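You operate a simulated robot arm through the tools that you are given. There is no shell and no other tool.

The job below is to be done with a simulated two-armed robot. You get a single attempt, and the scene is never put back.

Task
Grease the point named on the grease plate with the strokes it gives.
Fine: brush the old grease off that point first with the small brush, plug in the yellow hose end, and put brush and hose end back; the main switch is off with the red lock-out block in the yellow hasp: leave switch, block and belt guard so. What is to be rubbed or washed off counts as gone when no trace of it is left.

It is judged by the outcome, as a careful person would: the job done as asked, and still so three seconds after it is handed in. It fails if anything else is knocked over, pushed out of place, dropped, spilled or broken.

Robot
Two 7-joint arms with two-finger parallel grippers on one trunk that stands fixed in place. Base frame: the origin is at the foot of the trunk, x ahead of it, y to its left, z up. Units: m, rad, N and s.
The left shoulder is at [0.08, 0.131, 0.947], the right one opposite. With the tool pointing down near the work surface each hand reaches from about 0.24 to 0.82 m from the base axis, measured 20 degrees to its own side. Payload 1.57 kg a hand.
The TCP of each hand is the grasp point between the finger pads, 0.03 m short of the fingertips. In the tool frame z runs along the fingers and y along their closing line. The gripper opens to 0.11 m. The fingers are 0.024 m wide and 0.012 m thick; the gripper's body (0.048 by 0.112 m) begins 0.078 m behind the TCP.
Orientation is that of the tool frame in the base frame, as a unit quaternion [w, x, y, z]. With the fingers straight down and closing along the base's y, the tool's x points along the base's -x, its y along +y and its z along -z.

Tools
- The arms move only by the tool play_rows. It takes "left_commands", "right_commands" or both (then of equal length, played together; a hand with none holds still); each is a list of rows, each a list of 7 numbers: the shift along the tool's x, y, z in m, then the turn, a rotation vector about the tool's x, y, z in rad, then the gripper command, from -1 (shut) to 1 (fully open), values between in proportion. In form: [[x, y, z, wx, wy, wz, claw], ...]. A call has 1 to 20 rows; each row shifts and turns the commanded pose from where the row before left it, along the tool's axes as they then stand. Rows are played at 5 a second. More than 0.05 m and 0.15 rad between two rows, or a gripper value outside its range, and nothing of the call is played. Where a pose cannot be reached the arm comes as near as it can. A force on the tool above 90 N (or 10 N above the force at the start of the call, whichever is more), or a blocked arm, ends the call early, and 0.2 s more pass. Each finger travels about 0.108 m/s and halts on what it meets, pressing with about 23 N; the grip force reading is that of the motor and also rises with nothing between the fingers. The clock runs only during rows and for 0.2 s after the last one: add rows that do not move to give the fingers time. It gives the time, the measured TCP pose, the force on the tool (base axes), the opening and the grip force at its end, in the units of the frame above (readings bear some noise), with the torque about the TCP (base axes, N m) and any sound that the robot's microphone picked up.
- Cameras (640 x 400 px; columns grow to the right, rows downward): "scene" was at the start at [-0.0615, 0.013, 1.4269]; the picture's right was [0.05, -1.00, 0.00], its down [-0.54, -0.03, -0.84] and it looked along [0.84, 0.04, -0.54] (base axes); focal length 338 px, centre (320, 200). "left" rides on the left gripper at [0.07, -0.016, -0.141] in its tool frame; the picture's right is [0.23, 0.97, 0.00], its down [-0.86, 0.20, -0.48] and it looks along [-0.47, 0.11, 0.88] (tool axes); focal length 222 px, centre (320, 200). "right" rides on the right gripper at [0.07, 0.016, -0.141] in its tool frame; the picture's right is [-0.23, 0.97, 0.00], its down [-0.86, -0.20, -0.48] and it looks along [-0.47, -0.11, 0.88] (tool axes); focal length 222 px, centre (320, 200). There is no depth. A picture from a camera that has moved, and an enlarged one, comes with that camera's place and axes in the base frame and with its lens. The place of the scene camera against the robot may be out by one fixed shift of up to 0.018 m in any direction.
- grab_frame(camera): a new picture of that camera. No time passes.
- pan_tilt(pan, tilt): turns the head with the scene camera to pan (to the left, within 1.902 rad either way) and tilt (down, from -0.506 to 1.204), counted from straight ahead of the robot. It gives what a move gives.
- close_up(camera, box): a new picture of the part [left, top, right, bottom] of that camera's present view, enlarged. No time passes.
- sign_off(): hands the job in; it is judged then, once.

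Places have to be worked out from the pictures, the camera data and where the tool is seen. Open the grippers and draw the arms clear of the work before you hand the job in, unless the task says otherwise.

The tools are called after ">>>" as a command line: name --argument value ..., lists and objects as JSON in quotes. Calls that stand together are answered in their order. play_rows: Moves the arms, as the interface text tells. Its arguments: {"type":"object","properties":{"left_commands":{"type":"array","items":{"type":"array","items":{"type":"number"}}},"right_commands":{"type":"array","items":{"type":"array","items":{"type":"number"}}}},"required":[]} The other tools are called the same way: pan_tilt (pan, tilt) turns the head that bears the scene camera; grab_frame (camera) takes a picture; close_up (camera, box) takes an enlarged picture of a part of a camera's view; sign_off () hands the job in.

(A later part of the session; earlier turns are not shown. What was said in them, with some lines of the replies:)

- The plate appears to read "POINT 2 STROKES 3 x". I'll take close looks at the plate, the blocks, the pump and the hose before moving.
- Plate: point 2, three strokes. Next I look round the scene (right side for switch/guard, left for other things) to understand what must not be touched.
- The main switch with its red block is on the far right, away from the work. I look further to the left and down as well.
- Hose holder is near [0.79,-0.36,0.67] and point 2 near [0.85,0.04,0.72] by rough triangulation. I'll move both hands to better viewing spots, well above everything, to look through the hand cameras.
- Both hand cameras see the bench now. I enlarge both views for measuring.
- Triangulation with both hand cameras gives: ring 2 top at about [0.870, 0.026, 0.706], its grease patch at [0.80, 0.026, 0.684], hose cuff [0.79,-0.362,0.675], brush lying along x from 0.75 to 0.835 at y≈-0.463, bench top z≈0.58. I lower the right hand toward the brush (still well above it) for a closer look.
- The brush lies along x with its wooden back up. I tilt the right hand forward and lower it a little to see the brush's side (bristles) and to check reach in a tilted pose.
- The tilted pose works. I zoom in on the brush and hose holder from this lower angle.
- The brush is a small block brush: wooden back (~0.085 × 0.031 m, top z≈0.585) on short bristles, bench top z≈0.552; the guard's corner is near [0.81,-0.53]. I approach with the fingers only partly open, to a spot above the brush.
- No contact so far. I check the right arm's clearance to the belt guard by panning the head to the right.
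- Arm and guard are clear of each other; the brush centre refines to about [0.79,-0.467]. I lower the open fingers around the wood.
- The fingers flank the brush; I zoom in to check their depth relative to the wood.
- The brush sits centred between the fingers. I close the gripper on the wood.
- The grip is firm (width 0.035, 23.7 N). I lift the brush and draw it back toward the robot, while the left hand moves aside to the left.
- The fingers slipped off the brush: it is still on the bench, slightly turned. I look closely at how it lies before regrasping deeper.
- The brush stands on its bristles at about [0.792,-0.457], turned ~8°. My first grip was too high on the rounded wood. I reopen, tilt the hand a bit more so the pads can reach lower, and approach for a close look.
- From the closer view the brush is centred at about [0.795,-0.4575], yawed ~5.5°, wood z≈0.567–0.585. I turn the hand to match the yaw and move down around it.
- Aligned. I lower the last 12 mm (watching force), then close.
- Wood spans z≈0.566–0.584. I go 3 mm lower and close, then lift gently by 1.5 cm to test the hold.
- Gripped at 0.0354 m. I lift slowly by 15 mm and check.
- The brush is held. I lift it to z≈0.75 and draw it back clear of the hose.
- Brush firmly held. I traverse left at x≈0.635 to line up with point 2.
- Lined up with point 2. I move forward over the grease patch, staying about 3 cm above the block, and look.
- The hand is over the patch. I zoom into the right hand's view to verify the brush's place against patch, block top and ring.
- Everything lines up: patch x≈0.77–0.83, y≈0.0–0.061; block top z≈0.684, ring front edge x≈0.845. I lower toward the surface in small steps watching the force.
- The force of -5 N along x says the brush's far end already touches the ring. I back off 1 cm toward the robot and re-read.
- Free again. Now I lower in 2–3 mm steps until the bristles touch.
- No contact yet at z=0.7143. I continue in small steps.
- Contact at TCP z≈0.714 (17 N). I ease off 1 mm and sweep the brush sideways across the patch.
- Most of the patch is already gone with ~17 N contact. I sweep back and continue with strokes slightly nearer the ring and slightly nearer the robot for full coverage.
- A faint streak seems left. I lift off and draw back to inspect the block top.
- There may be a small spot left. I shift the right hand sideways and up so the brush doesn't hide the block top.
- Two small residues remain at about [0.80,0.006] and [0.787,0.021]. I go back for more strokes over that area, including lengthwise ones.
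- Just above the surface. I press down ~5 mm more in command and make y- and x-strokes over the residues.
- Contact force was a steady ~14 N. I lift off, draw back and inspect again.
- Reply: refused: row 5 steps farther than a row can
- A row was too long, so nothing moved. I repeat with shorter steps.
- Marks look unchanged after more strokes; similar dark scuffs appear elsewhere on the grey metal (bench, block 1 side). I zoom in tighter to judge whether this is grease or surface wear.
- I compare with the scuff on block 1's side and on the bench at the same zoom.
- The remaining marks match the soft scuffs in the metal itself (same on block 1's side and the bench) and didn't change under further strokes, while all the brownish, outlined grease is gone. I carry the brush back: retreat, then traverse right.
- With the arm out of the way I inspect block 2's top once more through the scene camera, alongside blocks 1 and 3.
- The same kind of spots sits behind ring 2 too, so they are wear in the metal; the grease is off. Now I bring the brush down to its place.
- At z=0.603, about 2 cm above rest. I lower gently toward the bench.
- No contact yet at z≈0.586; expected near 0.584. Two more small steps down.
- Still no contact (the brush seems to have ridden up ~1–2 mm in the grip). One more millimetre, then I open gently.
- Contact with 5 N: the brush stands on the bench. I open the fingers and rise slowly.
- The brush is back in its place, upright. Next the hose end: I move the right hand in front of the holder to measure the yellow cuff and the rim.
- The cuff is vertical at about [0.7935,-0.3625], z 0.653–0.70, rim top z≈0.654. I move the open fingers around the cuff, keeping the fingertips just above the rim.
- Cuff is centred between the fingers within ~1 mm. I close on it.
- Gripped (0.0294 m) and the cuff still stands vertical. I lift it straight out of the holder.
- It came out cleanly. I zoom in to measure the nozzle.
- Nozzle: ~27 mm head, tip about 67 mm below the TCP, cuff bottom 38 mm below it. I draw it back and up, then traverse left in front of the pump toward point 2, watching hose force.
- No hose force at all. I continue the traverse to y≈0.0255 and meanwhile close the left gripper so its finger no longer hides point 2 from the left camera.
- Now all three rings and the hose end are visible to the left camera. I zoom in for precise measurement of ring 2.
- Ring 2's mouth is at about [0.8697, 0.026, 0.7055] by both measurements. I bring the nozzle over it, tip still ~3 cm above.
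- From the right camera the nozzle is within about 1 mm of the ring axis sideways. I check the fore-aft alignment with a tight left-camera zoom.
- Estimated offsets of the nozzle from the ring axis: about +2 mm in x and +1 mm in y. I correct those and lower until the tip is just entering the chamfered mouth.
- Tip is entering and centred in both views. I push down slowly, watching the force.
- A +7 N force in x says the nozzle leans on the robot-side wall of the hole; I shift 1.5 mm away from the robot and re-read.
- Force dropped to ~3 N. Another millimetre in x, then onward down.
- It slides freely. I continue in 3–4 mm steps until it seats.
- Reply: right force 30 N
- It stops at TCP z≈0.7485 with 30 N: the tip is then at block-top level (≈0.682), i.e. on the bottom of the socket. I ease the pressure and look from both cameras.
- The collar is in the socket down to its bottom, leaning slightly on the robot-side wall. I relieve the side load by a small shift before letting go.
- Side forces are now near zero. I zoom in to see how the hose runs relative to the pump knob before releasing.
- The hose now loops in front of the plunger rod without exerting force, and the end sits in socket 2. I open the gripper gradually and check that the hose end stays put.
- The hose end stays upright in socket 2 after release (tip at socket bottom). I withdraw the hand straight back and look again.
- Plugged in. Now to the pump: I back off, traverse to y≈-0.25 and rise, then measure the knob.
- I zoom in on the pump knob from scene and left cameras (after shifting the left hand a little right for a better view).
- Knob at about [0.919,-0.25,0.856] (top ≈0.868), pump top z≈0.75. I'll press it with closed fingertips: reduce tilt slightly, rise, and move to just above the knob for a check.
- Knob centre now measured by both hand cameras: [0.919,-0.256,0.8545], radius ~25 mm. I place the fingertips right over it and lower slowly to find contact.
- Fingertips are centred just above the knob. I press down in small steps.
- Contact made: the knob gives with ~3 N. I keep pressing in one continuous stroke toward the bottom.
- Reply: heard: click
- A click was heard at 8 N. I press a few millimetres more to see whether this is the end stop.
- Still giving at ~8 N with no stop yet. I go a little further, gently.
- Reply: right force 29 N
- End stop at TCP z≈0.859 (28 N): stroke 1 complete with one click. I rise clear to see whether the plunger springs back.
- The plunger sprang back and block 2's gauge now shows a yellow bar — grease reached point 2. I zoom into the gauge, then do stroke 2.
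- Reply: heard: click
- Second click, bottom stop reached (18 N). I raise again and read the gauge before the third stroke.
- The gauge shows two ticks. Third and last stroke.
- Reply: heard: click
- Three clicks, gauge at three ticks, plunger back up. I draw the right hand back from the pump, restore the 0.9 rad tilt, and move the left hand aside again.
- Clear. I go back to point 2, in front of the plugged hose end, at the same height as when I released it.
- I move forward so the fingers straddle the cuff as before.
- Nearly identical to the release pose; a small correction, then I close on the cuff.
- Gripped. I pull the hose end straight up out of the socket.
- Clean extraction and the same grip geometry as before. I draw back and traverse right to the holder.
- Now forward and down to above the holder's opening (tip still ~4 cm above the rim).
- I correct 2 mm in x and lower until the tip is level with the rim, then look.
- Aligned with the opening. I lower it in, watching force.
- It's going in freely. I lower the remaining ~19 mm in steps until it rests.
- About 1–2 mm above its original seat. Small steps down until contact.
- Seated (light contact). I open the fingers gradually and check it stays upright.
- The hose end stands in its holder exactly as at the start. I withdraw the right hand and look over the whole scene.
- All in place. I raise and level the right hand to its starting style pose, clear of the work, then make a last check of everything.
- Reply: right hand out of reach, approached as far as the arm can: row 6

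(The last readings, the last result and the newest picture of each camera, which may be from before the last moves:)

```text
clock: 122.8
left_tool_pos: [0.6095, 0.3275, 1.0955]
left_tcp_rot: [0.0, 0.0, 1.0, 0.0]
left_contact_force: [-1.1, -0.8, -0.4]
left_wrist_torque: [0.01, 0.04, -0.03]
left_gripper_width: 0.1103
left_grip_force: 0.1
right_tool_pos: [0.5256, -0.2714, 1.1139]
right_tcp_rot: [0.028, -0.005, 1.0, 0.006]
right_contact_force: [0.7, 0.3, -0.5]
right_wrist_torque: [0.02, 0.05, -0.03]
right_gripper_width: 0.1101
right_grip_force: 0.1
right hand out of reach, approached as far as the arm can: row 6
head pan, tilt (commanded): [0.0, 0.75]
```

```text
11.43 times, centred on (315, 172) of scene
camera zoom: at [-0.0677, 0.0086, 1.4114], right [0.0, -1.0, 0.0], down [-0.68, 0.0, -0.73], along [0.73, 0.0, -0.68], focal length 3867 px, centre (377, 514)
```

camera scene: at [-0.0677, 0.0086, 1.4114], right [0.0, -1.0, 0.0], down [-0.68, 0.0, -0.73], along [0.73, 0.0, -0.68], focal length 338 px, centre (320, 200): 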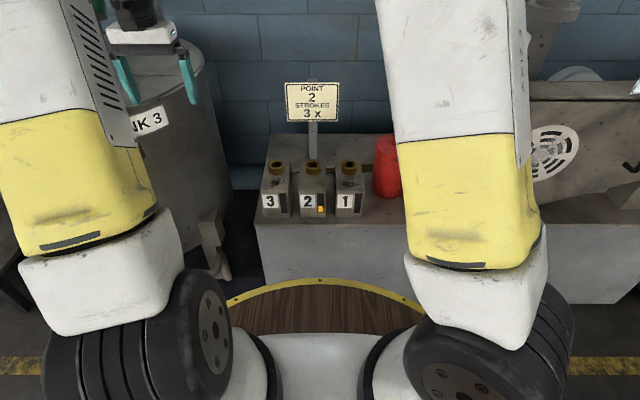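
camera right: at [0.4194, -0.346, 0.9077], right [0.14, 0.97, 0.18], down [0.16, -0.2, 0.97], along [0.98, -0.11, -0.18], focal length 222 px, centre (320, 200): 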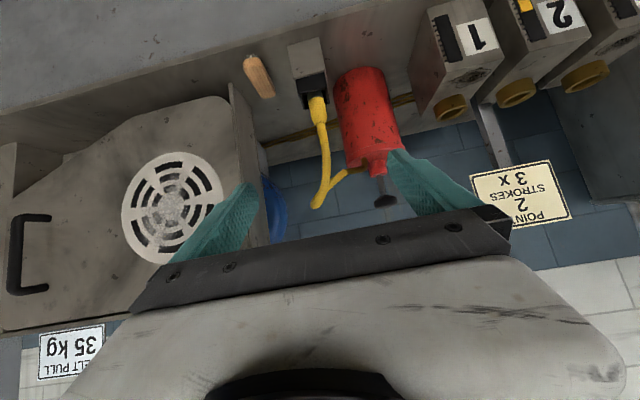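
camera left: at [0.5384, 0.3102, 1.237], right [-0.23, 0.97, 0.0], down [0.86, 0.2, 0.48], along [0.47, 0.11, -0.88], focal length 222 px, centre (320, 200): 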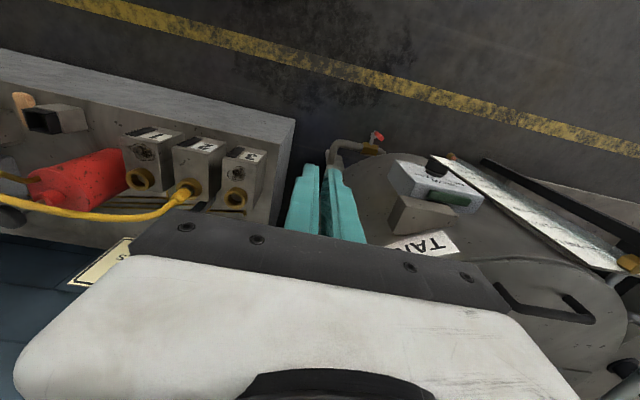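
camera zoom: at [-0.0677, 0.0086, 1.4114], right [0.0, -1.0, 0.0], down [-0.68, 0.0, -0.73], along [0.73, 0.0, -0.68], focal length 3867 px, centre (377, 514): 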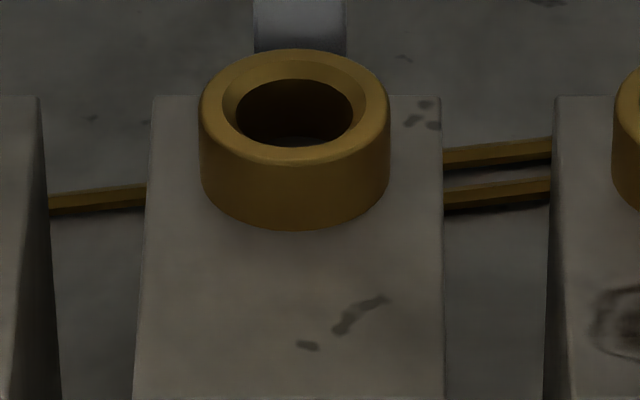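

Gauge at three ticks, socket 2 empty and clean. Last look with the right hand camera and a pan to the guard/switch side.

>>> grab_frame --camera "right"

>>> close_up --camera "right" --box '[230, 110, 430, 250]'

>>> pan_tilt --pan -0.6 --tilt 0.55

>>> grab_frame --camera "scene"

```text
taken
camera right: at [0.4471, -0.2551, 1.2495], right [0.22, 0.98, 0.02], down [0.83, -0.2, 0.52], along [0.52, -0.09, -0.85], focal length 222 px, centre (320, 200)
```

right: 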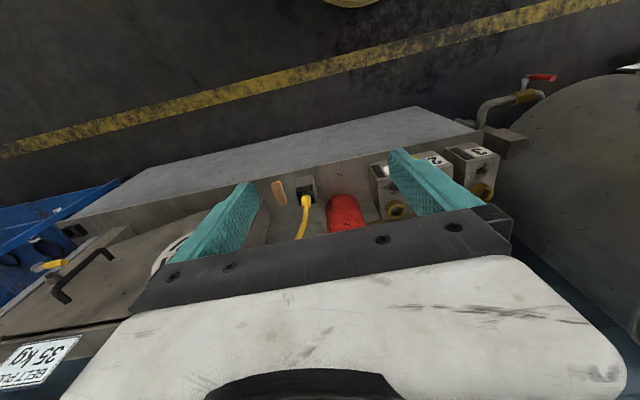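

```text
2.86 times, centred on (330, 180) of right
camera zoom: at [0.4471, -0.2551, 1.2495], right [0.22, 0.98, 0.02], down [0.83, -0.2, 0.52], along [0.52, -0.09, -0.85], focal length 635 px, centre (291, 257)
```

zoom: 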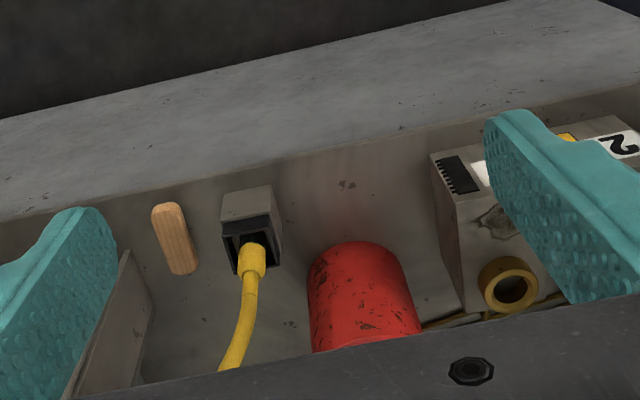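

```text
clock: 123.8
left_tool_pos: [0.6105, 0.3278, 1.0952]
left_tcp_rot: [-0.001, 0.0, 1.0, 0.0]
left_contact_force: [0.4, 0.0, -0.7]
left_wrist_torque: [0.04, -0.01, -0.02]
left_gripper_width: 0.1101
left_grip_force: 0.0
right_tool_pos: [0.525, -0.2709, 1.1137]
right_tcp_rot: [0.029, -0.005, 1.0, 0.006]
right_contact_force: [0.2, 0.2, 0.6]
right_wrist_torque: [-0.02, 0.01, -0.03]
right_gripper_width: 0.1101
right_grip_force: 0.0
head pan, tilt (commanded): [-0.6, 0.55]
```

```text
taken
camera scene: at [-0.0765, -0.0421, 1.4287], right [-0.56, -0.83, 0.0], down [-0.43, 0.29, -0.85], along [0.7, -0.48, -0.52], focal length 338 px, centre (320, 200)
```

scene: 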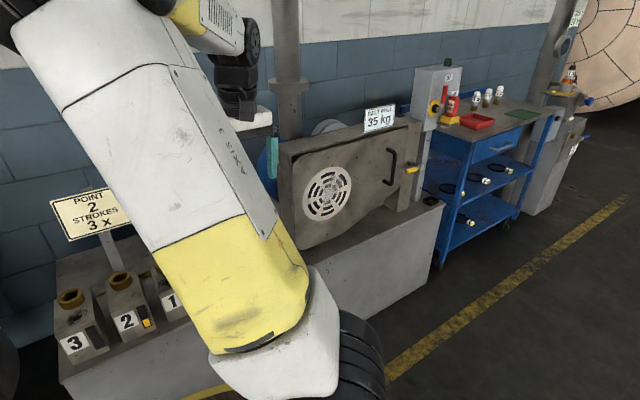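

Point 2 has its three strokes. The brush and hose end are back in place, the switch, lock-out block and guard are untouched, and both arms are clear with open grippers. I hand the job in.

>>> sign_off

```text
The job is handed in.
```

Point 2 has been greased with three strokes, and the job is handed in.

- **Old grease:** it is brushed off point 2. A small dark streak and spot remain on the block top. I judged them wear in the metal, because further brushing did not change them and the same marks show elsewhere on the bench.
- **Greasing:** I plugged the yellow hose end into point 2 and pressed the pump fully three times. Each stroke clicked, and the gauge on block 2 now shows three ticks.
- **Put back:** the hose end is in its holder as at the start. The brush is back within about a centimetre of its original spot, lying slightly straighter than before.
- **Brush slip:** my first grip on the brush slipped as I lifted. The brush stayed upright on the bench and only turned slightly, and I then picked it up properly.
- **Left alone:** the main switch, red lock-out block and belt guard were not touched. I saw nothing knocked over, spilled or moved.

Both grippers are open and the arms are clear of the work.
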